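You operate a simulated robot arm through the tools that you are given. There is no shell and no other tool. Be economical: measure what you need, move in short steps, check, and stop when the job is done.

The job below is to be done with a simulated robot arm. You get a single attempt, and the scene is never put back.

TASK
Put torch and tape measure in the small grey tray, then run chiller one at 16 C.
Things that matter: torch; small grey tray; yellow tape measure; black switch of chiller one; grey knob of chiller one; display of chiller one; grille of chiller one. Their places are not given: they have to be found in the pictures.

The check looks at the end state, three seconds after you hand in, the way a careful person would. Anything else that was tipped, shoved, dropped, spilled or broken makes it a failure.

THE ROBOT
A 7-joint arm with a two-finger parallel gripper, fixed in place. Base frame: the origin is at the foot of the arm, x ahead of it, y to its left, z up. Units: cm, rad, N and s.
With the tool pointing down near the work surface it reaches from about 24 to 68 cm from the base axis. Its first joint turns from -1.152 to 1.152 rad. Payload 2.4 kg.
Tool frame: the origin (TCP) lies between the finger pads and is the grasp point; the fingertips stand 3 cm ahead of it; z points along the fingers, y is the line along which they close. Largest opening 9.4 cm; finger width 2.8, thickness 1; the body of the gripper, 5 by 9.6 cm, starts 5.5 cm behind the TCP.
Orientation is that of the tool frame in the base frame, as a unit quaternion [x, y, z, w]. With the fingers straight down and closing along the base's y, the tool's x points along the base's -x, its y along +y and its z along -z.

THE INTERFACE
- The arm moves only by the tool step_arm. Its argument "targets" is a list of rows, each a list of 7 numbers: the shift along the base's x, y, z in units of 25 mm (1.0 is 25 mm), then the turn, a rotation vector about the base's x, y, z in units of 8 degrees (1.0 is 8 degrees), then the finger opening in m, from 0 to 0.094. In form: [[dx, dy, dz, ax, ay, az, jaw], ...]. A call has 1 to 8 rows; each row shifts and turns the commanded pose from where the row before left it. A call with a number of a shift or a turn outside -1 to 1 is refused whole. Each row takes 0.2 s and may step no farther than 5 cm and 0.15 rad from the row before; otherwise, or with a gripper value out of range, the whole call is refused. Where a pose cannot be reached the arm comes as near as it can. A force on the tool above 40 N (or 10 N above the force at the start of the call, whichever is more), or a blocked arm, ends the call early, and 0.2 s more pass. Each finger travels about 15.3 cm/s and halts on what it meets, pressing with about 41 N; the grip force reading is that of the motor and also rises with nothing between the fingers. The clock runs only during rows and for 0.2 s after the last one: add rows that do not move to give the fingers time. It gives the time, the measured TCP pose, the force on the tool (base axes), the opening and the grip force at its end, in the units of the frame above (readings bear some noise).
- Cameras (640 x 400 px; columns grow to the right, rows downward): "scene" is fixed at [3.26, 46.73, 144.01]; the picture's right is [-0.80, -0.60, 0.00], its down [-0.35, 0.48, -0.81] and it looks along [0.48, -0.65, -0.59] (base axes); focal length 372 px, centre (320, 200). "wrist" rides on the gripper at [-3.7, 0, -5.8] in the tool frame; the picture's right is [0.00, -1.00, 0.00], its down [0.97, 0.00, -0.24] and it looks along [0.24, 0.00, 0.97] (tool axes); focal length 218 px, centre (320, 200).
- grab_frame(camera): a new picture of that camera. The clock stands still meanwhile.
- pixel_to_xyz(camera, pixels): for up to 12 pixels [column, row] of the newest picture of that camera ("zoom" is the newest enlarged one), the place [x, y, z] in the base frame of the surface seen there, good to about 0.2 cm. The clock stands still meanwhile.
- close_up(camera, box): a new picture of the part [left, top, right, bottom] of that camera's present view, enlarged. The clock stands still meanwhile.
- close_job(): hands the job in; it is judged then, once.

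Work in short steps. Measure before you move; look again where a grasp or a placing could have gone wrong, and mend it. You have 80 turns and 34 pictures in all, those below and enlarged ones among them. Open the gripper and draw the arm clear of the work before you hand the job in, unless the task says otherwise; then end with one line.

The tools are called after "Request:" by a JSON object that holds its "op" and its "data". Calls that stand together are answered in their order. step_arm: Moves the arm, as the interface text tells. Its arguments: {"type":"object","properties":{"targets":{"type":"array","items":{"type":"array","items":{"type":"number"}}}},"required":["targets"]} The other tools are called the same way: grab_frame (camera) takes a picture; pixel_to_xyz (camera, pixels) gives the place of the surface under pixels of a picture; close_up (camera, box) takes an enlarged picture of a part of a camera's view; close_job () hands the job in.

At the start:

```text
t: 0.0
tool_pos: [38.64, -2.54, 113.05]
tcp_rot: [0.0, 1.0, 0.0, -0.001]
force: [-0.2, -0.7, 0.1]
width: 9.39
grasp_force: 0.1
```

scene: 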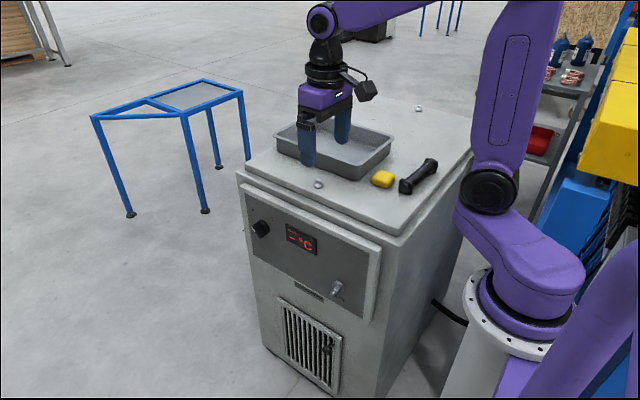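
wrist: 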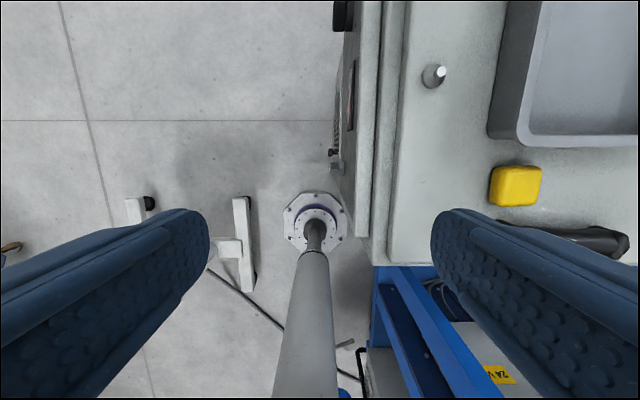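

The scene shows the cabinet with tray, yellow tape and torch on top, and a front panel with a black switch (262,228), display (300,240) and grey knob (338,290). I'll zoom in on both the panel and the top.

Request:
{"op": "close_up", "data": {"camera": "scene", "box": [230, 180, 390, 320]}}

Request:
{"op": "pixel_to_xyz", "data": {"camera": "scene", "pixels": [[262, 228], [302, 240], [338, 290], [383, 179], [405, 187], [430, 165], [318, 184], [350, 160], [248, 175], [395, 230], [310, 340], [418, 107]]}}

Request:
{"op": "close_up", "data": {"camera": "scene", "box": [250, 90, 480, 230]}}

```text
2.86 times, centred on (310, 250) of scene
```

zoom: 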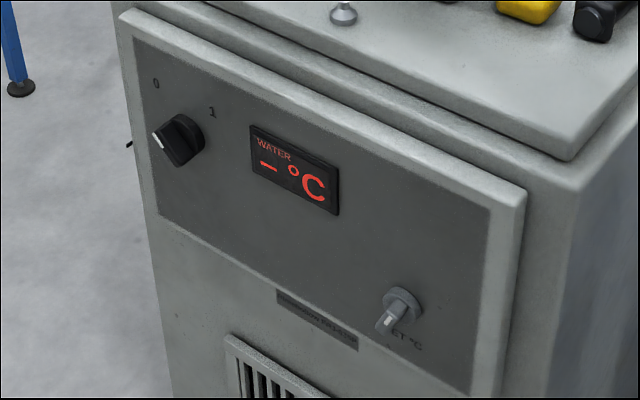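

```text
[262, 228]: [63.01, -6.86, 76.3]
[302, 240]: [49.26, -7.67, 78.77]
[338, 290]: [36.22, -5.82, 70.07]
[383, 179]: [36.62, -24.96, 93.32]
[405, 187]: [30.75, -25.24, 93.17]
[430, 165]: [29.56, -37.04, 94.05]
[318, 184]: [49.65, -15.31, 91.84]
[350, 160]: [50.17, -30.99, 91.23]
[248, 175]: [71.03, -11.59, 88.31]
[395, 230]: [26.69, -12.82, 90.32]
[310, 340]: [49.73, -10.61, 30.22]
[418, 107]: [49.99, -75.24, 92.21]
```

```text
2.78 times, centred on (365, 160) of scene
```

zoom: 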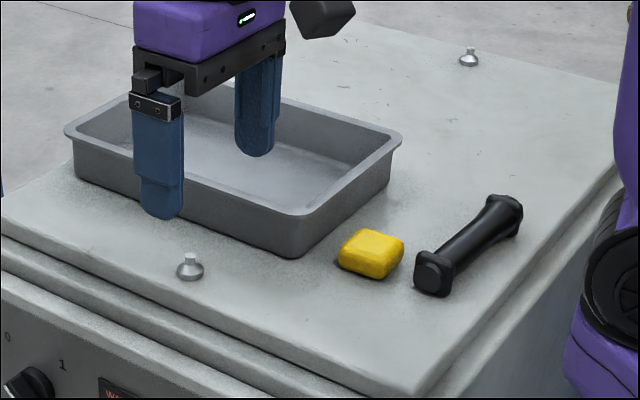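

The zoom shows the tray rim, tape around (371,253) and torch from (433,272) to (505,215). I'll measure their corners.

Request:
{"op": "pixel_to_xyz", "data": {"camera": "zoom", "pixels": [[292, 212], [398, 138], [70, 132], [294, 256], [340, 262], [360, 230], [404, 238], [372, 262], [372, 244], [434, 262], [470, 232], [505, 203]]}}

Request:
{"op": "close_up", "data": {"camera": "wrist", "box": [400, 0, 640, 270]}}

```text
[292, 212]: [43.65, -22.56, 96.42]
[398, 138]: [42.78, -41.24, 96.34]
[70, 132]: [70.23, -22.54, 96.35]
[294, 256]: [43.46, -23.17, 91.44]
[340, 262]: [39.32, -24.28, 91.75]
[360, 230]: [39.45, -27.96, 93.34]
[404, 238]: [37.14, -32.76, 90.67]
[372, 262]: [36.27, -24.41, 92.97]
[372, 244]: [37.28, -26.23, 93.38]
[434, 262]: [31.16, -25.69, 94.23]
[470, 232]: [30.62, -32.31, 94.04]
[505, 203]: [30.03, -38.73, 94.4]
```

```text
1.48 times, centred on (520, 135) of wrist
```

zoom: 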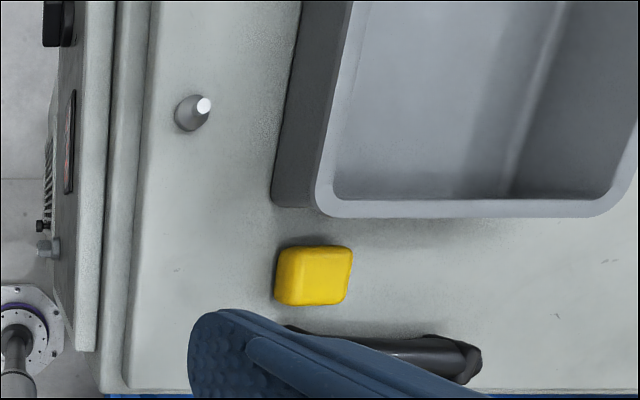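

Tape centre is about (37.4,-26.3), torch axis at x≈30.6 from y −25 to −39.5, tray x 43.5–70, y −22.5 to −41, rim 96.4. I'll move over the tape at height and look.

Request:
{"op": "step_arm", "data": {"targets": [[-0.06, -1, 0, 0, 0, 0, 0.08], [-0.06, -1, 0, 0, 0, 0, 0.08], [-0.06, -1, 0, 0, 0, 0, 0.08], [-0.06, -1, 0, 0, 0, 0, 0.08], [-0.06, -1, 0, 0, 0, 0, 0.08], [-0.06, -1, 0, 0, 0, 0, 0.08], [-0.06, -1, 0, 0, 0, 0, 0.08], [-0.06, -1, 0, 0, 0, 0, 0.08]]}}

Request:
{"op": "step_arm", "data": {"targets": [[0, -1, -0.5, 0, 0, 0, 0.08], [0, -0.5, -1, 0, 0, 0, 0.08], [0, 0, -1, 0, 0, 0, 0.08], [0, 0, -1, 0, 0, 0, 0.08], [0, 0, 0, 0, 0, 0, 0.08]]}}

Request:
{"op": "grab_frame", "data": {"camera": "wrist"}}

```text
t: 1.8
tool_pos: [37.42, -22.46, 113.18]
tcp_rot: [0.0, 1.0, 0.0, 0.0]
force: [-0.7, -0.5, 0.0]
width: 8.01
grasp_force: 0.1
```

```text
t: 3.0
tool_pos: [37.37, -26.31, 104.09]
tcp_rot: [0.0, 1.0, 0.0, 0.001]
force: [-0.2, 0.3, 0.5]
width: 8.0
grasp_force: 0.1
```

```text
28 pictures are left
```

wrist: 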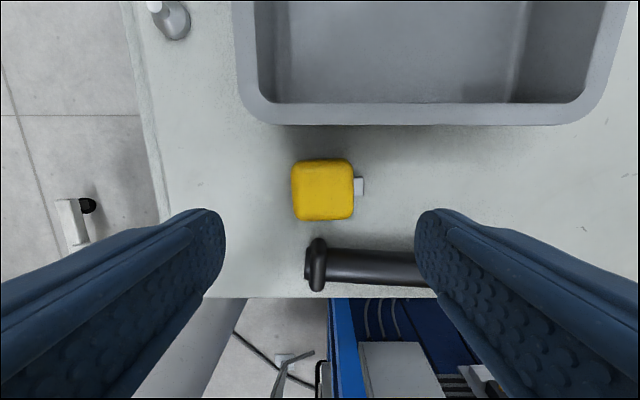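

Tape spans (292–355, 160–221) with a small hook tab at (359,186) on its −y side. I'll measure tape, tab and torch extents.

Request:
{"op": "pixel_to_xyz", "data": {"camera": "wrist", "pixels": [[294, 190], [352, 188], [323, 162], [323, 218], [323, 190], [360, 181], [360, 192], [308, 270], [320, 243], [345, 250], [345, 282], [400, 265]]}}

Request:
{"op": "close_up", "data": {"camera": "wrist", "box": [270, 140, 430, 300]}}

```text
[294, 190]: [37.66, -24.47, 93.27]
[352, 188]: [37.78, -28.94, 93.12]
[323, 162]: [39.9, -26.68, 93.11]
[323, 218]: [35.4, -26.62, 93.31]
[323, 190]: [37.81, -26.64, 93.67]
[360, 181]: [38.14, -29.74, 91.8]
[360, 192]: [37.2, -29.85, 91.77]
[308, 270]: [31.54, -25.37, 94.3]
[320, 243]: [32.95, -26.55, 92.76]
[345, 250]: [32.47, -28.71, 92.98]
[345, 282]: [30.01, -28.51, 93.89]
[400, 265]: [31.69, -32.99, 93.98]
```

```text
2.50 times, centred on (350, 220) of wrist
```

zoom: 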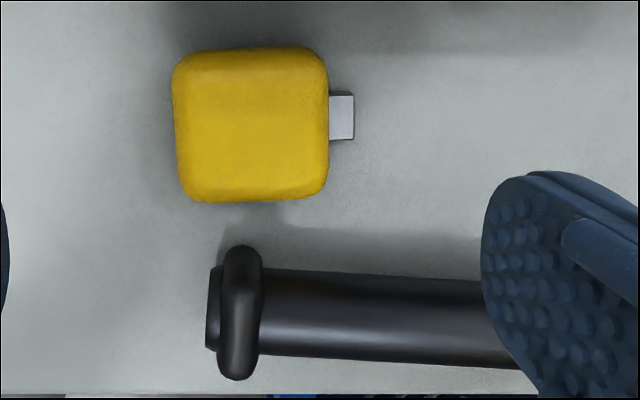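

The tab top is at z≈91.8, so I'll grip the tape body above it (fingertips at ~92.1), centred at (37.65,-26.7).

Request:
{"op": "step_arm", "data": {"targets": [[0.11, -0.16, -1, 0, 0, 0, 0.075], [0, 0, -1, 0, 0, 0, 0.075], [0, 0, -1, 0, 0, 0, 0.075], [0, 0, -0.6, 0, 0, 0, 0.075], [0, 0, 0, 0, 0, 0, 0.075]]}}

Request:
{"op": "step_arm", "data": {"targets": [[0, 0, 0, 0, 0, 0, 0.03], [0, 0, 0, 0, 0, 0, 0.03], [0, 0, 0, 0, 0, 0, 0.03]]}}

```text
t: 4.2
tool_pos: [37.47, -26.84, 95.19]
tcp_rot: [0.0, 1.0, -0.001, 0.0]
force: [0.0, -0.6, 0.0]
width: 7.48
grasp_force: 0.1
```

```text
t: 5.0
tool_pos: [37.47, -26.77, 95.14]
tcp_rot: [0.0, 1.0, 0.0, 0.0]
force: [0.2, -0.5, -0.7]
width: 4.93
grasp_force: 40.6
```

Width 4.93 and grip force 40 N show it holds the tape. I'll lift 10 cm and look from the scene camera.

Request:
{"op": "step_arm", "data": {"targets": [[0, 0, 0.5, 0, 0, 0, 0.03], [0, 0, 1, 0, 0, 0, 0.03], [0, 0, 1, 0, 0, 0, 0.03], [0, 0, 1, 0, 0, 0, 0.03], [0, 0, 1, 0, 0, 0, 0.03], [0, 0, 0, 0, 0, 0, 0.03]]}}

Request:
{"op": "grab_frame", "data": {"camera": "scene"}}

Request:
{"op": "close_up", "data": {"camera": "scene", "box": [250, 90, 450, 215]}}

```text
t: 6.4
tool_pos: [37.69, -26.7, 106.58]
tcp_rot: [0.0, 1.0, -0.001, 0.0]
force: [-0.2, 0.1, -2.0]
width: 4.93
grasp_force: 41.1
```

```text
26 pictures are left
```

scene: 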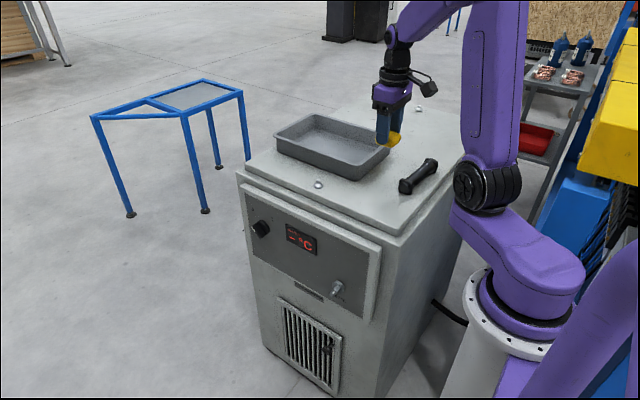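

```text
3.20 times, centred on (350, 152) of scene
```

zoom: 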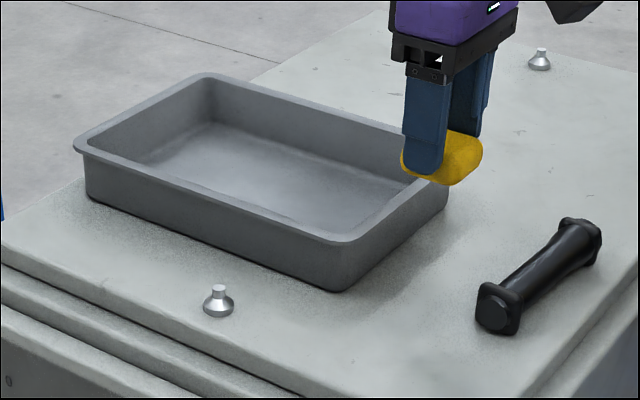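

The tape is held (slightly tilted, seemingly). I'll measure the tray's inner floor edges and the torch's far end.

Request:
{"op": "pixel_to_xyz", "data": {"camera": "zoom", "pixels": [[212, 122], [400, 180], [146, 160], [210, 80], [420, 135], [330, 238], [340, 232], [88, 148], [600, 240], [498, 305], [582, 222], [300, 170]]}}

Request:
{"op": "close_up", "data": {"camera": "scene", "box": [360, 110, 440, 170]}}

```text
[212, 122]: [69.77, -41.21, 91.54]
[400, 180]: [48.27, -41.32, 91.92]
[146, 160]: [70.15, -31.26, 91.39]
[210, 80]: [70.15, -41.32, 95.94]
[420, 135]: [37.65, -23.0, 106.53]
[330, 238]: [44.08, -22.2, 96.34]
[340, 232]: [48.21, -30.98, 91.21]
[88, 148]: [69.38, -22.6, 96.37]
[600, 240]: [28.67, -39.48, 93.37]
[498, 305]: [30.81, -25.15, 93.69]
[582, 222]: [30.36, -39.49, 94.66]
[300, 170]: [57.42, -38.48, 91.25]
```

```text
6.67 times, centred on (400, 140) of scene
```

zoom: 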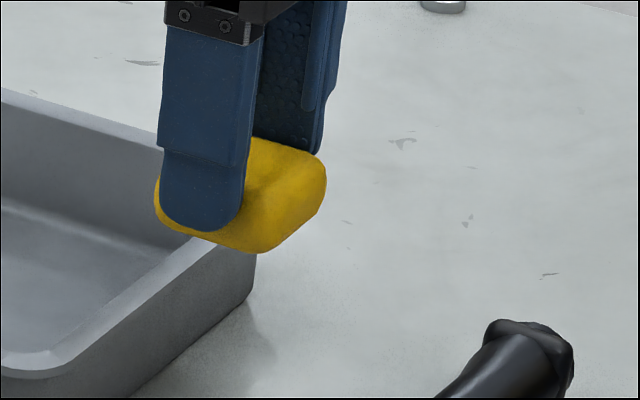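

Tray floor is ~y −23 to −41, z 91.3, with steep walls. I'll carry the tape to (47.5,-32) and lower until just above the floor.

Request:
{"op": "step_arm", "data": {"targets": [[0.98, -0.53, 0, 0, 0, 0, 0.03], [0.98, -0.53, 0, 0, 0, 0, 0.03], [0.98, -0.53, 0, 0, 0, 0, 0.03], [0.98, -0.53, 0, 0, 0, 0, 0.03], [0, 0, 0, 0, 0, 0, 0.03]]}}

Request:
{"op": "step_arm", "data": {"targets": [[0, 0, -1, 0, 0, 0, 0.03], [0, 0, -1, 0, 0, 0, 0.03], [0, 0, -1, 0, 0, 0, 0.03], [0, 0, -1, 0, 0, 0, 0.03], [0, 0, -0.35, 0, 0, 0, 0.03], [0, 0, 0, 0, 0, 0, 0.03]]}}

```text
t: 7.6
tool_pos: [47.73, -31.97, 106.34]
tcp_rot: [0.001, 1.0, 0.0, 0.0]
force: [-0.3, 0.0, -2.2]
width: 4.93
grasp_force: 41.4
```

```text
t: 9.0
tool_pos: [47.52, -31.93, 95.58]
tcp_rot: [0.0, 1.0, 0.0, 0.0]
force: [0.3, -0.2, -0.3]
width: 4.94
grasp_force: 41.0
```

The load has come off the tool, so the tape rests on the floor. I'll open, rise to 106.5 and look.

Request:
{"op": "step_arm", "data": {"targets": [[0, 0, 0, 0, 0, 0, 0.07], [0, 0, 0, 0, 0, 0, 0.07], [0, 0, 1, 0, 0, 0, 0.07], [0, 0, 1, 0, 0, 0, 0.07], [0, 0, 1, 0, 0, 0, 0.07], [0, 0, 1, 0, 0, 0, 0.07], [0, 0, 1, 0, 0, 0, 0.07]]}}

Request:
{"op": "grab_frame", "data": {"camera": "wrist"}}

```text
t: 10.6
tool_pos: [47.43, -31.94, 108.13]
tcp_rot: [0.001, 1.0, -0.001, 0.0]
force: [0.0, 0.2, 0.9]
width: 7.0
grasp_force: 0.0
```

```text
23 pictures are left
```

wrist: 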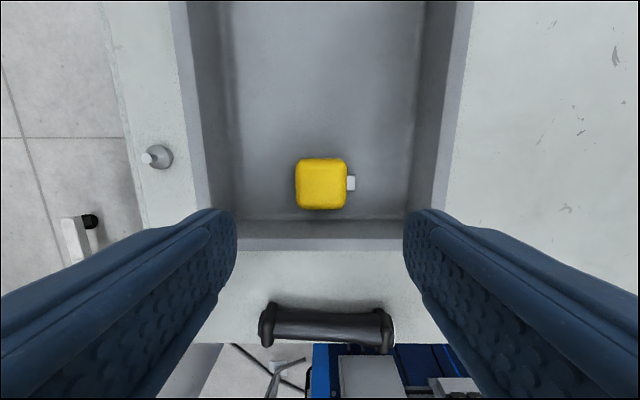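

The tape lies flat in the tray at (322,183). Now I'll measure the torch: ends (264,325) and (388,330).

Request:
{"op": "pixel_to_xyz", "data": {"camera": "wrist", "pixels": [[266, 325], [388, 330], [325, 327], [325, 314], [325, 338], [300, 312], [300, 337], [350, 316], [350, 341], [240, 210], [412, 210], [322, 212]]}}

```text
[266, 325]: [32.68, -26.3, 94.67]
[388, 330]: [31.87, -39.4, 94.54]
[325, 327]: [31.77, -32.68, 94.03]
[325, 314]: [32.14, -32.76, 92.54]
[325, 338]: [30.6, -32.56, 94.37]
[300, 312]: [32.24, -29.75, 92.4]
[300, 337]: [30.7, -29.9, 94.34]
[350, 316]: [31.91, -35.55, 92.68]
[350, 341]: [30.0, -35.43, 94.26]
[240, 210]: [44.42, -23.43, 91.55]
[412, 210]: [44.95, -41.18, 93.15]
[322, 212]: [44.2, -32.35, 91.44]
```

Torch axis passes about (30.75,-32.4), tilted ~5°, top z≈94.3. I'll move over it while yawing −95° so the fingers close across it.

Request:
{"op": "step_arm", "data": {"targets": [[-0.556, -0.015, 0, 0, 0, -0.99, 0.07], [-0.556, -0.015, 0, 0, 0, -0.99, 0.07], [-0.556, -0.015, 0, 0, 0, -0.99, 0.07], [-0.556, -0.015, 0, 0, 0, -0.99, 0.07], [-0.556, -0.015, 0, 0, 0, -0.99, 0.07], [-0.556, -0.015, 0, 0, 0, -0.99, 0.07]]}}

Request:
{"op": "step_arm", "data": {"targets": [[-0.556, -0.015, 0, 0, 0, -0.99, 0.07], [-0.556, -0.015, 0, 0, 0, -0.99, 0.07], [-0.556, -0.015, 0, 0, 0, -0.99, 0.07], [-0.556, -0.015, 0, 0, 0, -0.99, 0.07], [-0.556, -0.015, 0, 0, 0, -0.99, 0.07], [-0.556, -0.015, 0, 0, 0, -0.99, 0.07], [0, 0, 0, 0, 0, 0, 0.07]]}}

Request:
{"op": "grab_frame", "data": {"camera": "wrist"}}

```text
t: 12.0
tool_pos: [39.02, -32.33, 108.12]
tcp_rot: [0.404, 0.915, 0.0, 0.0]
force: [0.2, 0.1, 0.4]
width: 6.99
grasp_force: 0.0
```

```text
t: 13.6
tool_pos: [30.83, -32.42, 108.05]
tcp_rot: [0.739, 0.674, 0.0, 0.0]
force: [-0.3, 0.1, -0.3]
width: 7.0
grasp_force: 0.1
```

```text
22 pictures are left
```

wrist: 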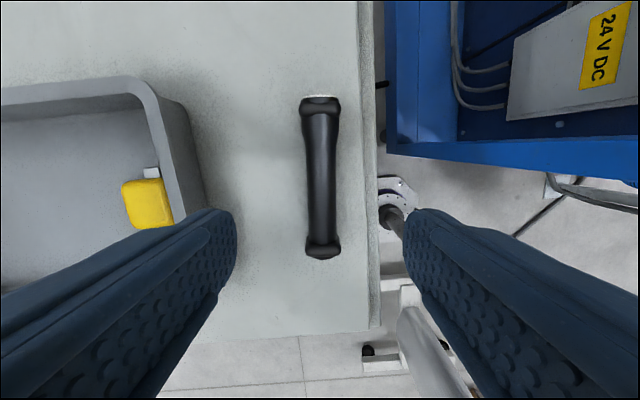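

The torch is aligned and centred at (321,180). I'll descend to TCP z≈94.5 with opening 6.5 cm.

Request:
{"op": "step_arm", "data": {"targets": [[0, 0, -1, 0, 0, 0, 0.065], [0, 0, -1, 0, 0, 0, 0.065], [0, 0, -1, 0, 0, 0, 0.065], [0, 0, -1, 0, 0, 0, 0.065], [0, 0, -1, 0, 0, 0, 0.065], [0, 0, -0.42, 0, 0, 0, 0.065], [0, 0, 0, 0, 0, 0, 0.065]]}}

Request:
{"op": "step_arm", "data": {"targets": [[0, 0, 0, 0, 0, 0, 0.01], [0, 0, 0, 0, 0, 0, 0.01], [0, 0, 0, 0, 0, 0, 0.01]]}}

```text
t: 15.2
tool_pos: [30.74, -32.24, 94.64]
tcp_rot: [0.737, 0.676, 0.0, 0.0]
force: [0.5, -0.1, -0.3]
width: 6.47
grasp_force: 0.2
```

```text
t: 16.0
tool_pos: [30.86, -32.22, 94.56]
tcp_rot: [0.737, 0.676, 0.001, 0.0]
force: [0.5, -0.4, 0.1]
width: 2.25
grasp_force: 41.0
```

Gripped at 2.25 cm. Lift 11 cm, then carry to x≈56, turning back 5°.

Request:
{"op": "step_arm", "data": {"targets": [[0, 0, 0.4, 0, 0, 0, 0.01], [0, 0, 1, 0, 0, 0, 0.01], [0, 0, 1, 0, 0, 0, 0.01], [0, 0, 1, 0, 0, 0, 0.01], [0, 0, 1, 0, 0, 0, 0.01], [0, 0, 0.2, 0, 0, 0, 0.01], [0, 0, 0, 0, 0, 0.62, 0.01]]}}

Request:
{"op": "grab_frame", "data": {"camera": "wrist"}}

```text
t: 17.6
tool_pos: [30.77, -32.5, 106.15]
tcp_rot: [0.707, 0.707, 0.0, 0.0]
force: [0.3, 0.1, -2.0]
width: 2.79
grasp_force: 41.2
```

```text
21 pictures are left
```

wrist: 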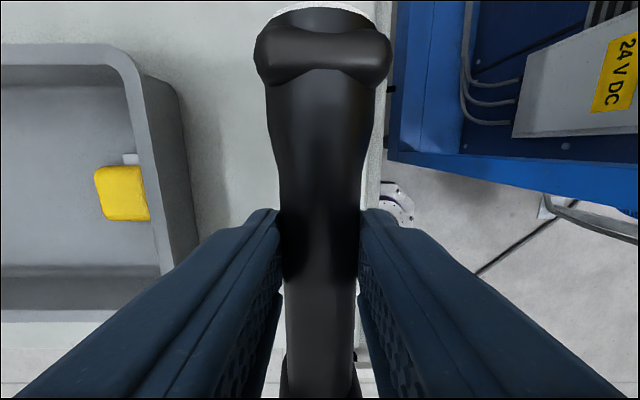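

Width went to 2.79, so the torch may have pitched in the grip; check from the scene camera.

Request:
{"op": "close_up", "data": {"camera": "scene", "box": [340, 70, 480, 190]}}

```text
3.33 times, centred on (410, 130) of scene
```

zoom: 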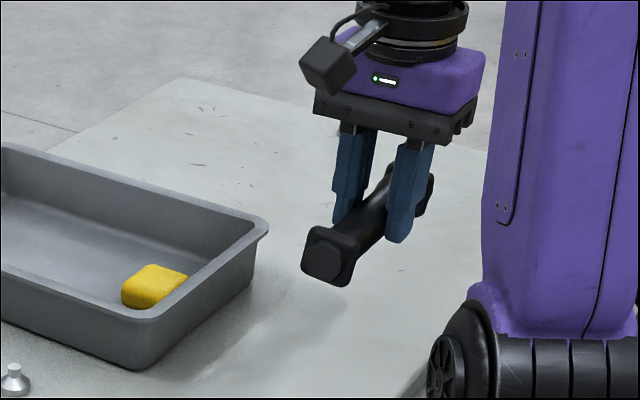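

The torch's +y end looks somewhat lower. I'll measure its ends to quantify the pitch.

Request:
{"op": "pixel_to_xyz", "data": {"camera": "zoom", "pixels": [[322, 262], [345, 282], [335, 230], [428, 185], [425, 212], [368, 225], [352, 238]]}}

Request:
{"op": "pixel_to_xyz", "data": {"camera": "wrist", "pixels": [[320, 50], [320, 100], [320, 150], [320, 250], [320, 350]]}}

```text
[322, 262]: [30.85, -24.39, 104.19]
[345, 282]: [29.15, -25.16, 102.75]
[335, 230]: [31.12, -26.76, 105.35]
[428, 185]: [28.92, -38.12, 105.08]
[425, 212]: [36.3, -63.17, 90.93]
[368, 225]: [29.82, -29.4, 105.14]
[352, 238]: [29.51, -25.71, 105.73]
```

```text
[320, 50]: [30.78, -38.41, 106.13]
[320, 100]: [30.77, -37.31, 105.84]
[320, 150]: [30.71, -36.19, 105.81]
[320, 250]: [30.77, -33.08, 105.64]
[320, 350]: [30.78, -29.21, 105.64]
```

The torch is essentially level, bottom ≈102.5. Carry it to (56.2,-32.1) at this height.

Request:
{"op": "step_arm", "data": {"targets": [[1, 0.02, 0, 0, 0, 0, 0.01], [1, 0.02, 0, 0, 0, 0, 0.01], [1, 0.02, 0, 0, 0, 0, 0.01], [1, 0.02, 0, 0, 0, 0, 0.01], [1, 0.02, 0, 0, 0, 0, 0.01], [1, 0.02, 0, 0, 0, 0, 0.01], [1, 0.02, 0, 0, 0, 0, 0.01], [1, 0.02, 0, 0, 0, 0, 0.01]]}}

Request:
{"op": "step_arm", "data": {"targets": [[1, 0, 0, 0, 0, 0, 0.01], [1, 0, 0, 0, 0, 0, 0.01], [0.15, 0, 0, 0, 0, 0, 0.01], [0, 0, 0, 0, 0, 0, 0.01]]}}

Request:
{"op": "grab_frame", "data": {"camera": "wrist"}}

Request:
{"op": "close_up", "data": {"camera": "scene", "box": [250, 60, 420, 200]}}

```text
t: 19.4
tool_pos: [50.94, -31.99, 106.07]
tcp_rot: [0.708, 0.706, 0.0, -0.001]
force: [0.7, -0.2, -2.1]
width: 2.81
grasp_force: 40.4
```

```text
t: 20.4
tool_pos: [56.12, -32.02, 106.09]
tcp_rot: [0.708, 0.706, 0.0, 0.0]
force: [0.3, 0.4, -1.6]
width: 2.77
grasp_force: 41.0
```

```text
19 pictures are left
```

wrist: 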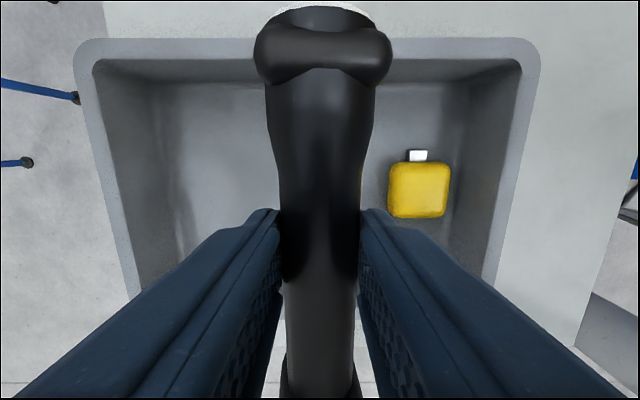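

```text
2.86 times, centred on (335, 130) of scene
```

zoom: 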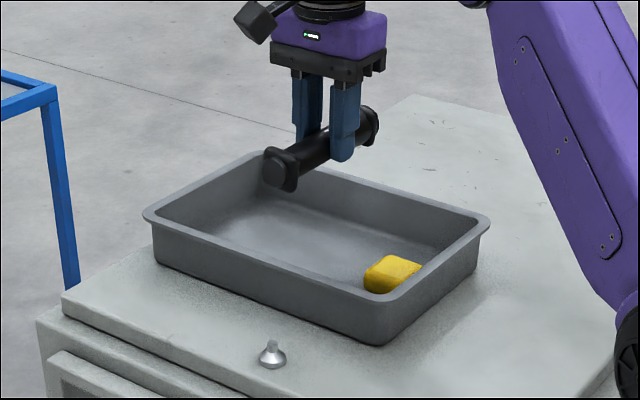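

Torch is within the tray outline and clear of the tape. Lower to TCP z≈95.

Request:
{"op": "step_arm", "data": {"targets": [[0, 0, -1, 0, 0, 0, 0.01], [0, 0, -1, 0, 0, 0, 0.01], [0, 0, -1, 0, 0, 0, 0.01], [0, 0, -1, 0, 0, 0, 0.01], [0, 0, -0.38, 0, 0, 0, 0.01], [0, 0, 0, 0, 0, 0, 0.01]]}}

```text
t: 21.8
tool_pos: [56.03, -32.05, 95.36]
tcp_rot: [0.708, 0.707, 0.0, 0.0]
force: [-2.5, 1.3, 6.3]
width: 2.78
grasp_force: 40.7
```

Contact with the floor (6 N up). Open to 5.5 cm and rise.

Request:
{"op": "step_arm", "data": {"targets": [[0, 0, 0, 0, 0, 0, 0.055], [0, 0, 0, 0, 0, 0, 0.055], [0, 0, 1, 0, 0, 0, 0.055], [0, 0, 1, 0, 0, 0, 0.055], [0, 0, 1, 0, 0, 0, 0.055], [0, 0, 1, 0, 0, 0, 0.055], [0, 0, 1, 0, 0, 0, 0.055], [0, 0, 1, 0, 0, 0, 0.055]]}}

Request:
{"op": "grab_frame", "data": {"camera": "wrist"}}

Request:
{"op": "close_up", "data": {"camera": "scene", "box": [240, 100, 480, 310]}}

```text
t: 23.6
tool_pos: [56.25, -32.02, 110.23]
tcp_rot: [0.708, 0.706, 0.0, 0.0]
force: [0.2, -0.4, -0.3]
width: 5.51
grasp_force: 0.1
```

```text
17 pictures are left
```

wrist: 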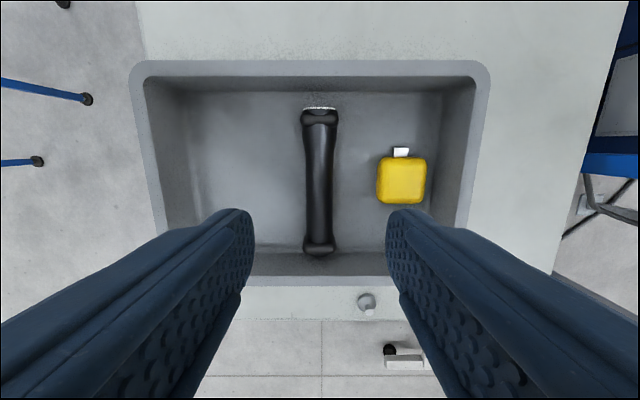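

```text
1.90 times, centred on (360, 205) of scene
```

zoom: 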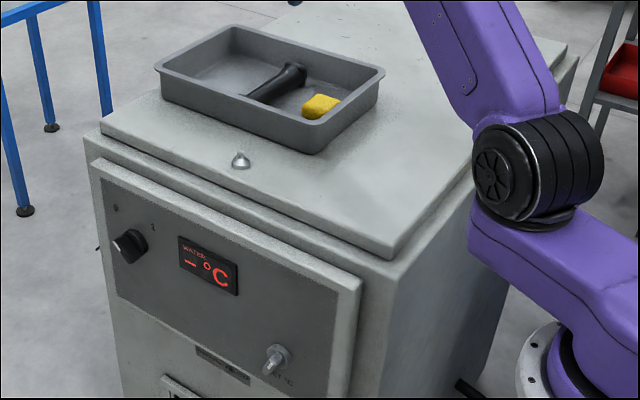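

Both objects lie in the tray. Next I study the switch and knob closely.

Request:
{"op": "close_up", "data": {"camera": "scene", "box": [240, 205, 290, 245]}}

Request:
{"op": "pixel_to_xyz", "data": {"camera": "zoom", "pixels": [[320, 250], [200, 260], [300, 330], [240, 220], [280, 200], [400, 230], [500, 130], [180, 50], [450, 300], [100, 350], [360, 170], [230, 300]]}}

Request:
{"op": "close_up", "data": {"camera": "scene", "box": [315, 270, 365, 310]}}

```text
10.00 times, centred on (265, 225) of scene
```

zoom: 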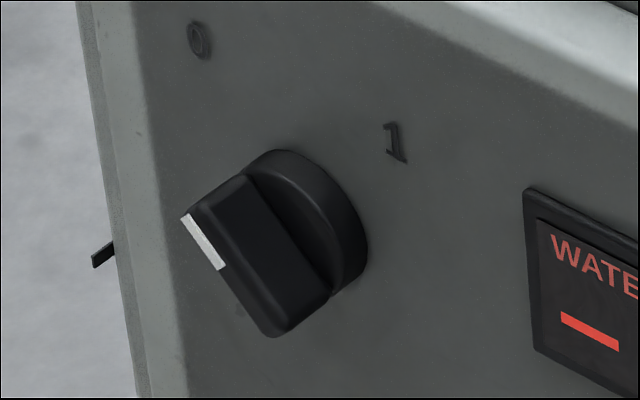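

```text
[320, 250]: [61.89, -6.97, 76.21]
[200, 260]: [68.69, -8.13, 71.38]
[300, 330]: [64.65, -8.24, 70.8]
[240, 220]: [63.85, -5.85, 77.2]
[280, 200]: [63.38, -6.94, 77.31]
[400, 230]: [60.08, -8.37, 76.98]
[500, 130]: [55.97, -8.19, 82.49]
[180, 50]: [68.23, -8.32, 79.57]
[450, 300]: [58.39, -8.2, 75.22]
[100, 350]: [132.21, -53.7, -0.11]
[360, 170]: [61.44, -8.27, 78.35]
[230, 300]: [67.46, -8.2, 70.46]
```

```text
10.00 times, centred on (340, 290) of scene
```

zoom: 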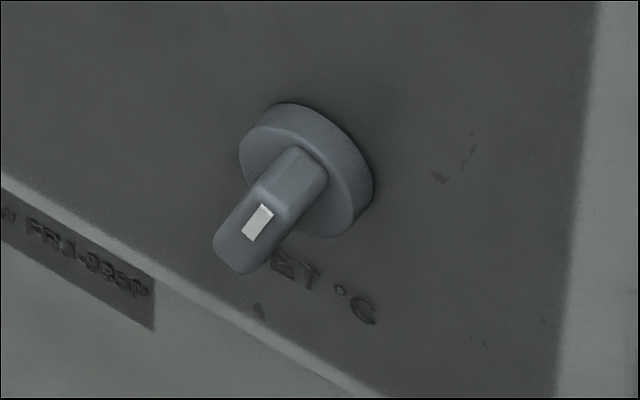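

Panel plane y≈−8.25; switch centre about (63,·,76), pointer toward 0 (upper left). I'll retreat in +y at this height, then tilt the tool to point along −y.

Request:
{"op": "step_arm", "data": {"targets": [[-0.2, 1, 0, 0, 0, 0, 0.055], [-0.2, 1, 0, 0, 0, 0, 0.055], [-0.2, 1, 0, 0, 0, 0, 0.055], [-0.2, 1, 0, 0, 0, 0, 0.055], [-0.2, 1, 0, 0, 0, 0, 0.055], [-0.2, 1, 0, 0, 0, 0, 0.055], [-0.2, 1, 0, 0, 0, 0, 0.055], [-0.2, 1, 0, 0, 0, 0, 0.055]]}}

Request:
{"op": "step_arm", "data": {"targets": [[0, 1, 0, -0.9375, 0, 0, 0.055], [0, 1, 0, -0.9375, 0, 0, 0.055], [0, 1, 0, -0.9375, 0, 0, 0.055], [0, 1, 0, -0.9375, 0, 0, 0.055], [0, 1, 0, -0.9375, 0, 0, 0.055], [0, 1, 0, -0.9375, 0, 0, 0.055]]}}

Request:
{"op": "step_arm", "data": {"targets": [[0, 1, 0, -0.9375, 0, 0, 0.055], [0, 1, 0, -0.9375, 0, 0, 0.055], [0, 0, 0, -0.9375, 0, 0, 0.055], [0, 0, 0, -0.9375, 0, 0, 0.055], [0, 0, 0, -0.9375, 0, 0, 0.055], [0, 0, 0, -0.9375, 0, 0, 0.055], [0, 0, 0, 0, 0, 0, 0.055]]}}

```text
t: 25.4
tool_pos: [52.09, -12.29, 110.16]
tcp_rot: [0.708, 0.706, 0.0, 0.0]
force: [-0.6, 1.0, -0.6]
width: 5.49
grasp_force: 0.1
```

```text
t: 26.8
tool_pos: [52.35, 2.89, 110.24]
tcp_rot: [0.654, 0.652, -0.271, 0.271]
force: [-0.3, -0.4, -0.5]
width: 5.5
grasp_force: 0.2
```

```text
t: 28.4
tool_pos: [52.14, 7.98, 110.18]
tcp_rot: [0.5, 0.498, -0.5, 0.501]
force: [0.3, -0.6, 0.3]
width: 5.5
grasp_force: 0.1
```

Tool now points along −y. Lower to z≈76 in front of the panel, at a safe y=8, and look.

Request:
{"op": "step_arm", "data": {"targets": [[0.4, 0, -1, 0, 0, 0, 0.055], [0.4, 0, -1, 0, 0, 0, 0.055], [0.4, 0, -1, 0, 0, 0, 0.055], [0.4, 0, -1, 0, 0, 0, 0.055], [0.4, 0, -1, 0, 0, 0, 0.055], [0.4, 0, -1, 0, 0, 0, 0.055], [0.4, 0, -1, 0, 0, 0, 0.055], [0.4, 0, -1, 0, 0, 0, 0.055]]}}

Request:
{"op": "step_arm", "data": {"targets": [[0.4, 0, -1, 0, 0, 0, 0.055], [0.4, 0, -1, 0, 0, 0, 0.055], [0.4, 0, -1, 0, 0, 0, 0.055], [0, 0, -1, 0, 0, 0, 0.055], [0, 0, -1, 0, 0, 0, 0.055], [0, 0, -0.6, 0, 0, 0, 0.055], [0, 0, 0, 0, 0, 0, 0.055]]}}

Request:
{"op": "grab_frame", "data": {"camera": "wrist"}}

```text
t: 30.2
tool_pos: [59.32, 7.8, 91.2]
tcp_rot: [0.499, 0.5, -0.5, 0.501]
force: [0.8, 0.2, 0.2]
width: 5.5
grasp_force: 0.1
out of reach, approached as far as the arm can: row 8
```

```text
t: 31.8
tool_pos: [55.84, 5.61, 83.0]
tcp_rot: [0.5, 0.5, -0.5, 0.5]
force: [0.2, 0.1, -1.0]
width: 5.51
grasp_force: 0.0
out of reach, approached as far as the arm can: row 1, 2, 3, 4, 5
```

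```text
13 pictures are left
```

wrist: 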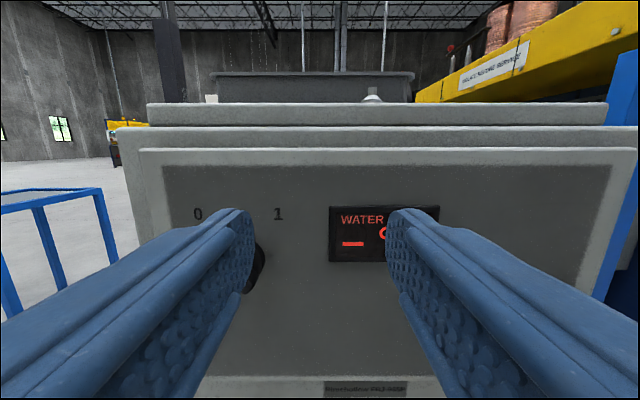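

Straight −y pointing is out of reach there, so I'll yaw the tool 35° toward +x with closed fingers and push the switch handle's tail instead. First yaw while pulling back slightly.

Request:
{"op": "step_arm", "data": {"targets": [[-0.3, 0, 0, 0, 0, 0.875, 0], [-0.3, 0, 0, 0, 0, 0.875, 0], [-0.3, 0, 0, 0, 0, 0.875, 0], [-0.3, 0, 0, 0, 0, 0.875, 0], [-0.3, 0, 0, 0, 0, 0.875, 0], [0, 0, 0, 0, 0, 0, 0]]}}

```text
t: 33.2
tool_pos: [52.2, 5.79, 83.07]
tcp_rot: [0.327, 0.627, -0.326, 0.628]
force: [0.5, 0.3, -0.4]
width: 0.01
grasp_force: 33.2
```

Yaw succeeded and the pose resets to the reached one. Lower to z≈74 and move toward (57.6, 1).

Request:
{"op": "step_arm", "data": {"targets": [[0, -0.5, -1, 0, 0, 0, 0], [0.3, -0.5, -1, 0, 0, 0, 0], [0.6, -0.5, -1, 0, 0, 0, 0], [0.6, -0.4, -0.62, 0, 0, 0, 0], [0.6, 0, 0, 0, 0, 0, 0], [0, 0, 0, 0, 0, 0, 0]]}}

Request:
{"op": "grab_frame", "data": {"camera": "wrist"}}

```text
t: 34.6
tool_pos: [57.43, 0.85, 74.02]
tcp_rot: [0.326, 0.627, -0.326, 0.628]
force: [0.1, -0.2, -0.4]
width: 0.01
grasp_force: 33.4
```

```text
12 pictures are left
```

wrist: 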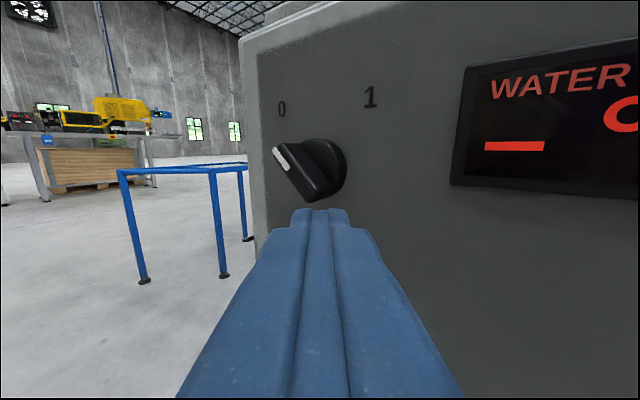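

The closed fingertips are just below/in front of the switch (handle from (280,155) to (320,190)). Measure handle points.

Request:
{"op": "pixel_to_xyz", "data": {"camera": "wrist", "pixels": [[278, 153], [291, 168], [300, 152], [312, 192], [305, 196], [318, 178], [328, 193], [340, 160], [325, 160], [282, 108], [370, 97], [318, 215]]}}

Request:
{"op": "close_up", "data": {"camera": "wrist", "box": [250, 80, 400, 230]}}

```text
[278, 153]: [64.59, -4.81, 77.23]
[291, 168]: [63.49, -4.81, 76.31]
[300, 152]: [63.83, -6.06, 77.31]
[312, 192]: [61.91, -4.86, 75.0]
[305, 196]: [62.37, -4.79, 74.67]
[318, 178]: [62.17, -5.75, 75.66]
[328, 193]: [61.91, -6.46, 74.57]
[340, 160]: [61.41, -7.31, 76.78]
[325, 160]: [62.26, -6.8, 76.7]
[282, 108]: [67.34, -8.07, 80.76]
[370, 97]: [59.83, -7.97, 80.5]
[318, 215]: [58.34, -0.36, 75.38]
```

```text
2.67 times, centred on (325, 155) of wrist
```

zoom: 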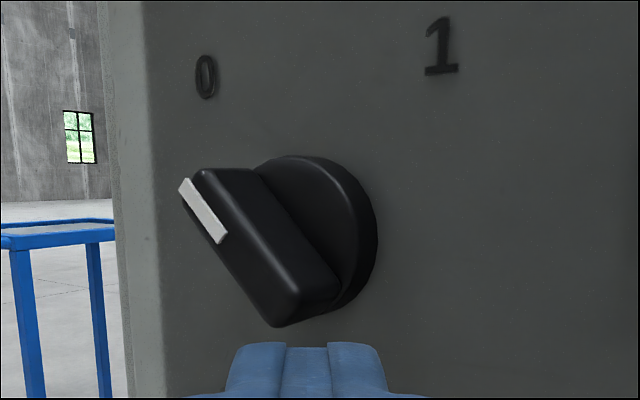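

Pivot ≈(63.5,76.1), handle front y −4.8, tail tip (62,74.7). Insert the fingertips right of the tail (tip ≈(60,−6.2,73.7)).

Request:
{"op": "step_arm", "data": {"targets": [[0.1, -0.6, -0.12, 0, 0, 0, 0], [0.1, -0.6, 0, 0, 0, 0, 0], [0.1, -0.6, 0, 0, 0, 0, 0], [0, 0, 0, 0, 0, 0, 0]]}}

Request:
{"op": "grab_frame", "data": {"camera": "wrist"}}

```text
t: 35.6
tool_pos: [58.26, -3.54, 73.61]
tcp_rot: [0.327, 0.627, -0.326, 0.627]
force: [0.6, 0.1, 0.2]
width: 0.0
grasp_force: 33.3
```

```text
10 pictures are left
```

wrist: 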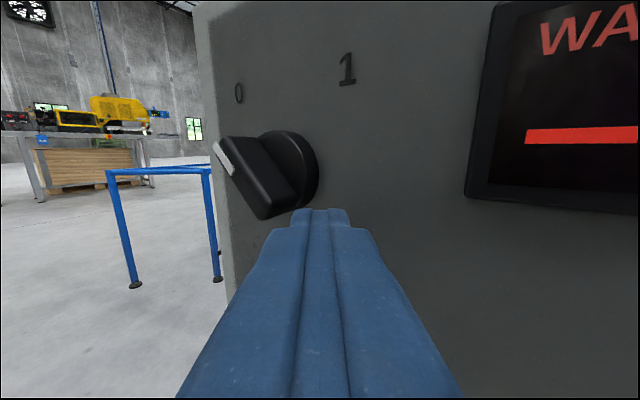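

Tips sit right beside the tail. Sweep +x in small rows, 3.5 cm total.

Request:
{"op": "step_arm", "data": {"targets": [[0.2, 0, 0, 0, 0, 0, 0], [0.2, 0, 0, 0, 0, 0, 0], [0.2, 0, 0, 0, 0, 0, 0], [0.2, 0, 0, 0, 0, 0, 0], [0.2, 0, 0, 0, 0, 0, 0], [0.2, 0, 0, 0, 0, 0, 0], [0.2, 0, 0, 0, 0, 0, 0]]}}

Request:
{"op": "grab_frame", "data": {"camera": "wrist"}}

```text
t: 37.2
tool_pos: [61.34, -3.67, 73.53]
tcp_rot: [0.328, 0.627, -0.329, 0.626]
force: [-36.5, 7.1, -2.0]
width: 0.0
grasp_force: 32.8
```

```text
9 pictures are left
```

wrist: 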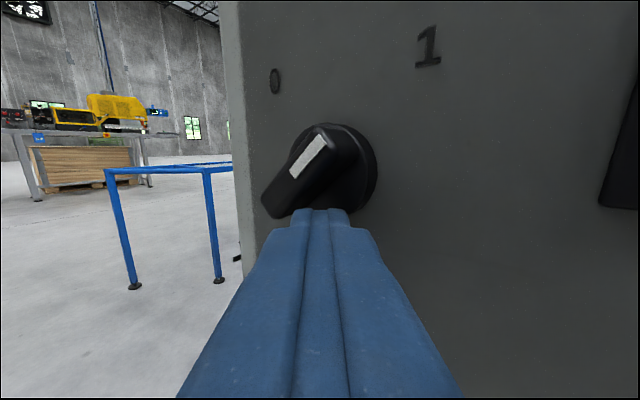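

The pointer now aims at "1", with 36 N suggesting the end stop. Back off −x, retreat +y, and check.

Request:
{"op": "step_arm", "data": {"targets": [[-0.4, 0, 0, 0, 0, 0, 0], [-0.5, 0.2, 0, 0, 0, 0, 0], [-0.3, 1, 0, 0, 0, 0, 0], [-0.5, 1, 0, 0, 0, 0, 0], [-1, 1, 0, 0, 0, 0, 0], [-1, 0.5, 0, 0, 0, 0, 0], [-1, 0, 0, 0, 0, 0, 0], [0, 0, 0, 0, 0, 0, 0]]}}

Request:
{"op": "close_up", "data": {"camera": "scene", "box": [230, 180, 390, 320]}}

```text
t: 39.0
tool_pos: [49.95, 5.72, 73.59]
tcp_rot: [0.327, 0.627, -0.326, 0.628]
force: [0.3, -0.8, 0.5]
width: 0.0
grasp_force: 32.9
```

```text
2.86 times, centred on (310, 250) of scene
```

zoom: 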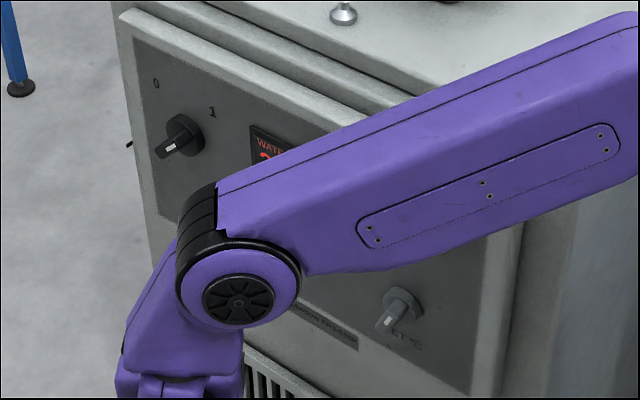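

The switch points to 1 and the display is lit. Now I unyaw and move in front of the grey knob at about (36.5, 6, 70), fingers opened.

Request:
{"op": "step_arm", "data": {"targets": [[-0.7, 0.1, -0.2, 0, 0, -0.875, 0.04], [-0.7, 0, -0.2, 0, 0, -0.875, 0.04], [-0.7, 0, -0.2, 0, 0, -0.875, 0.04], [-0.7, 0, -0.2, 0, 0, -0.875, 0.04], [-0.7, 0, -0.2, 0, 0, -0.875, 0.04], [-0.7, 0, -0.2, 0, 0, 0, 0.04], [-0.7, 0, -0.24, 0, 0, 0, 0.04], [-0.5, 0, 0, 0, 0, 0, 0.04]]}}

Request:
{"op": "grab_frame", "data": {"camera": "wrist"}}

```text
t: 40.8
tool_pos: [36.34, 6.0, 70.23]
tcp_rot: [0.5, 0.5, -0.499, 0.501]
force: [0.6, -0.4, -0.4]
width: 3.97
grasp_force: 0.1
```

```text
7 pictures are left
```

wrist: 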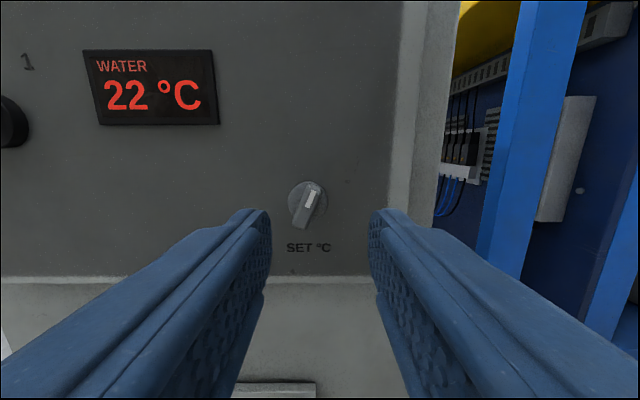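

Display reads 22 °C, and the knob's pointer is at up-right about (311,198). Zoom in and measure the knob.

Request:
{"op": "close_up", "data": {"camera": "wrist", "box": [270, 160, 350, 260]}}

Request:
{"op": "pixel_to_xyz", "data": {"camera": "wrist", "pixels": [[313, 190], [307, 208], [301, 226], [294, 195], [322, 200], [310, 182], [303, 215], [330, 230]]}}

```text
4.00 times, centred on (310, 210) of wrist
```

zoom: 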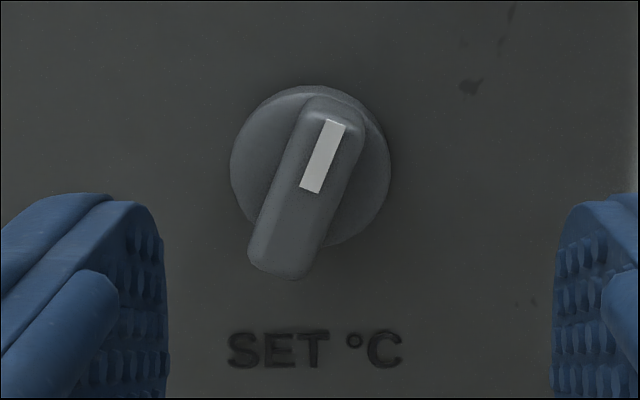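

```text
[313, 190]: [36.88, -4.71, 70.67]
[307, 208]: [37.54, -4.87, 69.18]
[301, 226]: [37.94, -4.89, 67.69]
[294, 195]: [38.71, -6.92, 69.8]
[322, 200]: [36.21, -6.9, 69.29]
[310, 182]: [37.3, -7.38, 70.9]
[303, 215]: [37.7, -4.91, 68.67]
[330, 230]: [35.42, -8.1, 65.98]
```

Knob pivot ≈(37.5,69.25), handle front y −4.8, disc front −6.9, pointer ~20° clockwise of up. Roll −20° about y, align, and approach with 4 cm opening.

Request:
{"op": "step_arm", "data": {"targets": [[0.24, 0, -0.2, 0, -0.83, 0, 0.04], [0.23, 0, -0.19, 0, -0.83, 0, 0.04], [0, 0, 0, 0, -0.83, 0, 0.04], [0, 0, 0, 0, 0, 0, 0.04]]}}

Request:
{"op": "step_arm", "data": {"targets": [[0, -0.9, 0, 0, 0, 0, 0.04], [0, -0.9, 0, 0, 0, 0, 0.04], [0, -0.9, 0, 0, 0, 0, 0.04], [0, -0.7, 0, 0, 0, 0, 0.04], [0, -0.4, 0, 0, 0, 0, 0.04], [0, 0, 0, 0, 0, 0, 0.04]]}}

```text
t: 41.8
tool_pos: [38.19, 5.6, 75.08]
tcp_rot: [0.562, 0.428, -0.427, 0.564]
force: [-0.1, -0.1, -1.0]
width: 4.0
grasp_force: 0.0
out of reach, approached as far as the arm can: row 1, 2, 3
```

```text
t: 43.2
tool_pos: [38.24, -3.87, 74.99]
tcp_rot: [0.563, 0.427, -0.428, 0.564]
force: [0.1, -0.1, 0.7]
width: 4.01
grasp_force: 0.0
```

Rolling −20° hit a limit and the arm ended higher (z 75), fortunately clear of the knob. I'll retreat and undo the roll; closing unrolled will align the handle upright, which is the wanted direction anyway.

Request:
{"op": "step_arm", "data": {"targets": [[0, 1, 0, 0, 0, 0, 0.04], [0, 1, 0, 0, 0, 0, 0.04], [0, 1, 0, 0, 0.65, 0, 0.04], [0, 0.4, 0, 0, 0.65, 0, 0.04], [0, 0, 0, 0, 0.66, 0, 0.04], [0, 0, 0, 0, 0, 0, 0.04]]}}

Request:
{"op": "step_arm", "data": {"targets": [[-0.15, 0, -0.8, 0, 0, 0, 0.04], [-0.15, 0, -0.8, 0, 0, 0, 0.04], [0, 0, -0.7, 0, 0, 0, 0.04], [0, 0, 0, 0, 0, 0, 0.04]]}}

```text
t: 44.6
tool_pos: [38.2, 4.6, 75.13]
tcp_rot: [0.498, 0.5, -0.5, 0.501]
force: [0.2, 0.1, 0.2]
width: 4.02
grasp_force: 0.0
```

```text
t: 45.6
tool_pos: [36.77, 4.38, 69.86]
tcp_rot: [0.499, 0.501, -0.5, 0.5]
force: [-0.5, 0.2, 0.3]
width: 4.0
grasp_force: 0.0
out of reach, approached as far as the arm can: row 3
```

Slightly reach-limited; try again nearer the panel (TCP y≈0, tips still clear of the handle).

Request:
{"op": "step_arm", "data": {"targets": [[0, -0.9, 0, 0, 0, 0, 0.04], [0, -0.8, 0, 0, 0, 0, 0.04], [0.28, 0, 0, 0, 0, 0, 0.04], [0, 0, -0.24, 0, 0, 0, 0.04], [0, 0, 0, 0, 0, 0, 0.04]]}}

```text
t: 46.8
tool_pos: [37.52, -0.02, 70.05]
tcp_rot: [0.499, 0.499, -0.501, 0.501]
force: [-0.9, -0.2, 0.2]
width: 4.0
grasp_force: 0.0
out of reach, approached as far as the arm can: row 4
```

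z≈70 is the floor for a level tool. Pitch the tool 10° downward, then lower a little more.

Request:
{"op": "step_arm", "data": {"targets": [[0, 0, 0, 0.65, 0, 0, 0.04], [0, 0, 0, 0.65, 0, 0, 0.04], [0, 0, -0.14, 0, 0, 0, 0.04], [0, 0, 0, 0, 0, 0, 0.04]]}}

```text
t: 47.8
tool_pos: [37.51, -0.02, 69.56]
tcp_rot: [0.542, 0.542, -0.454, 0.454]
force: [0.5, 0.2, 0.6]
width: 4.01
grasp_force: 0.0
```

Reached (37.5, 0, 69.6) with 10° pitch. Advance so the fingers straddle the handle (TCP y≈−3.4).

Request:
{"op": "step_arm", "data": {"targets": [[0, -0.5, 0, 0, 0, 0, 0.04], [0, -0.5, 0, 0, 0, 0, 0.04], [0, -0.36, 0, 0, 0, 0, 0.04], [0, 0, 0, 0, 0, 0, 0.04]]}}

Request:
{"op": "grab_frame", "data": {"camera": "wrist"}}

```text
t: 48.8
tool_pos: [37.49, -3.53, 69.75]
tcp_rot: [0.543, 0.542, -0.454, 0.453]
force: [0.4, 0.4, 0.3]
width: 4.0
grasp_force: 0.0
```

```text
5 pictures are left
```

wrist: 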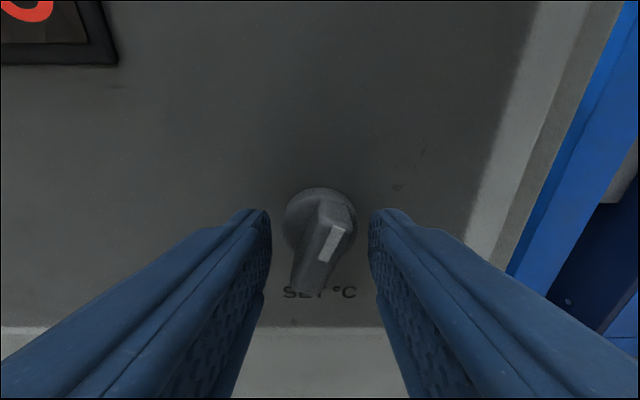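

Handle is between the fingers. Close gradually so the pads align the handle.

Request:
{"op": "step_arm", "data": {"targets": [[0, 0, 0, 0, 0, 0, 0.03], [0, 0, 0, 0, 0, 0, 0.024], [0, 0, 0, 0, 0, 0, 0.018], [0, 0, 0, 0, 0, 0, 0.013], [0, 0, 0, 0, 0, 0, 0.008], [0, 0, 0, 0, 0, 0, 0.005], [0, 0, 0, 0, 0, 0, 0.005]]}}

```text
t: 50.4
tool_pos: [37.44, -3.47, 69.72]
tcp_rot: [0.542, 0.544, -0.452, 0.454]
force: [1.2, -1.0, -0.5]
width: 1.39
grasp_force: 45.3
```

Width 1.39 means the handle is aligned upright (0°). Roll +20° counter-clockwise.

Request:
{"op": "step_arm", "data": {"targets": [[0.015, 0, 0, 0, 0.625, 0, 0.005], [0.015, 0, 0, 0, 0.625, 0, 0.005], [0.015, 0, 0, 0, 0.625, 0, 0.005], [0.015, 0, 0, 0, 0.625, 0, 0.005], [0, 0, 0, 0, 0, 0, 0.005]]}}

```text
t: 51.6
tool_pos: [37.73, -3.43, 69.59]
tcp_rot: [0.456, 0.613, -0.541, 0.353]
force: [12.3, -22.8, 0.7]
width: 1.37
grasp_force: 45.0
```

Forces are modest. Open, retreat straight in +y, then unroll/level to see the display and knob.

Request:
{"op": "step_arm", "data": {"targets": [[0, 0, 0, 0, 0, 0, 0.04], [0, 0, 0, 0, 0, 0, 0.04], [0, 0.9, 0, 0, 0, 0, 0.04], [0, 0.9, 0, 0, 0, 0, 0.04], [0, 0.9, 0, 0, 0, 0, 0.04], [0, 0.7, 0, 0, 0, 0, 0.04]]}}

Request:
{"op": "step_arm", "data": {"targets": [[0, 0, 0.1, 0, -0.625, 0, 0.04], [0, 0, 0.1, 0, -0.625, 0, 0.04], [0, 0, 0.1, 0, -0.625, 0, 0.04], [0, 0, 0.1, 0, -0.625, 0, 0.04], [0, 0, 0.1, -0.65, 0, 0, 0.04], [0, 0, 0, -0.65, 0, 0, 0.04], [0, 0, 0, 0, 0, 0, 0.04]]}}

Request:
{"op": "grab_frame", "data": {"camera": "wrist"}}

```text
t: 53.0
tool_pos: [37.77, 5.1, 69.8]
tcp_rot: [0.455, 0.614, -0.54, 0.353]
force: [0.4, 0.3, 0.5]
width: 4.01
grasp_force: 0.0
```

```text
t: 54.6
tool_pos: [37.62, 5.08, 70.88]
tcp_rot: [0.499, 0.499, -0.501, 0.501]
force: [0.1, 0.4, -0.2]
width: 3.99
grasp_force: 0.1
```

```text
4 pictures are left
```

wrist: 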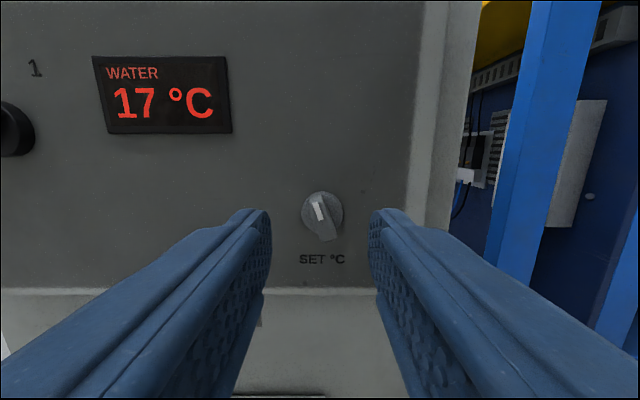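

Now 17 °C at ~21° CCW, i.e. about 8.4°/°C. I'll return by the reverse path with roll +20°, regrip and turn ~8.5° further.

Request:
{"op": "step_arm", "data": {"targets": [[0, 0, 0, 0.65, 0, 0, 0.04], [0, 0, -0.1, 0.65, 0, 0, 0.04], [0.01, 0, -0.1, 0, 0.66, 0, 0.04], [0.01, 0, -0.1, 0, 0.66, 0, 0.04], [0.01, 0, -0.1, 0, 0.66, 0, 0.04], [0.01, 0, -0.1, 0, 0.66, 0, 0.04], [0, 0, 0, 0, 0, 0, 0.04]]}}

```text
t: 56.2
tool_pos: [37.7, 5.16, 69.7]
tcp_rot: [0.45, 0.617, -0.545, 0.347]
force: [-0.5, -0.4, 0.2]
width: 4.01
grasp_force: 0.0
```

Pose matches the earlier one. Advance to y≈−3.4 and close.

Request:
{"op": "step_arm", "data": {"targets": [[0, -0.9, 0, 0, 0, 0, 0.04], [0, -0.9, 0, 0, 0, 0, 0.04], [0, -0.9, 0, 0, 0, 0, 0.04], [0, -0.7, 0, 0, 0, 0, 0.04], [0, 0, 0, 0, 0, 0, 0.04]]}}

Request:
{"op": "step_arm", "data": {"targets": [[0, 0, 0, 0, 0, 0, 0.025], [0, 0, 0, 0, 0, 0, 0.017], [0, 0, 0, 0, 0, 0, 0.01], [0, 0, 0, 0, 0, 0, 0.005], [0, 0, 0, 0, 0, 0, 0.005]]}}

```text
t: 57.4
tool_pos: [38.02, -3.4, 69.87]
tcp_rot: [0.45, 0.617, -0.544, 0.348]
force: [-0.6, -0.5, 1.2]
width: 3.98
grasp_force: 0.1
```

```text
t: 58.6
tool_pos: [37.71, -3.41, 69.86]
tcp_rot: [0.45, 0.616, -0.546, 0.347]
force: [-6.8, 2.7, 7.4]
width: 1.38
grasp_force: 45.2
```

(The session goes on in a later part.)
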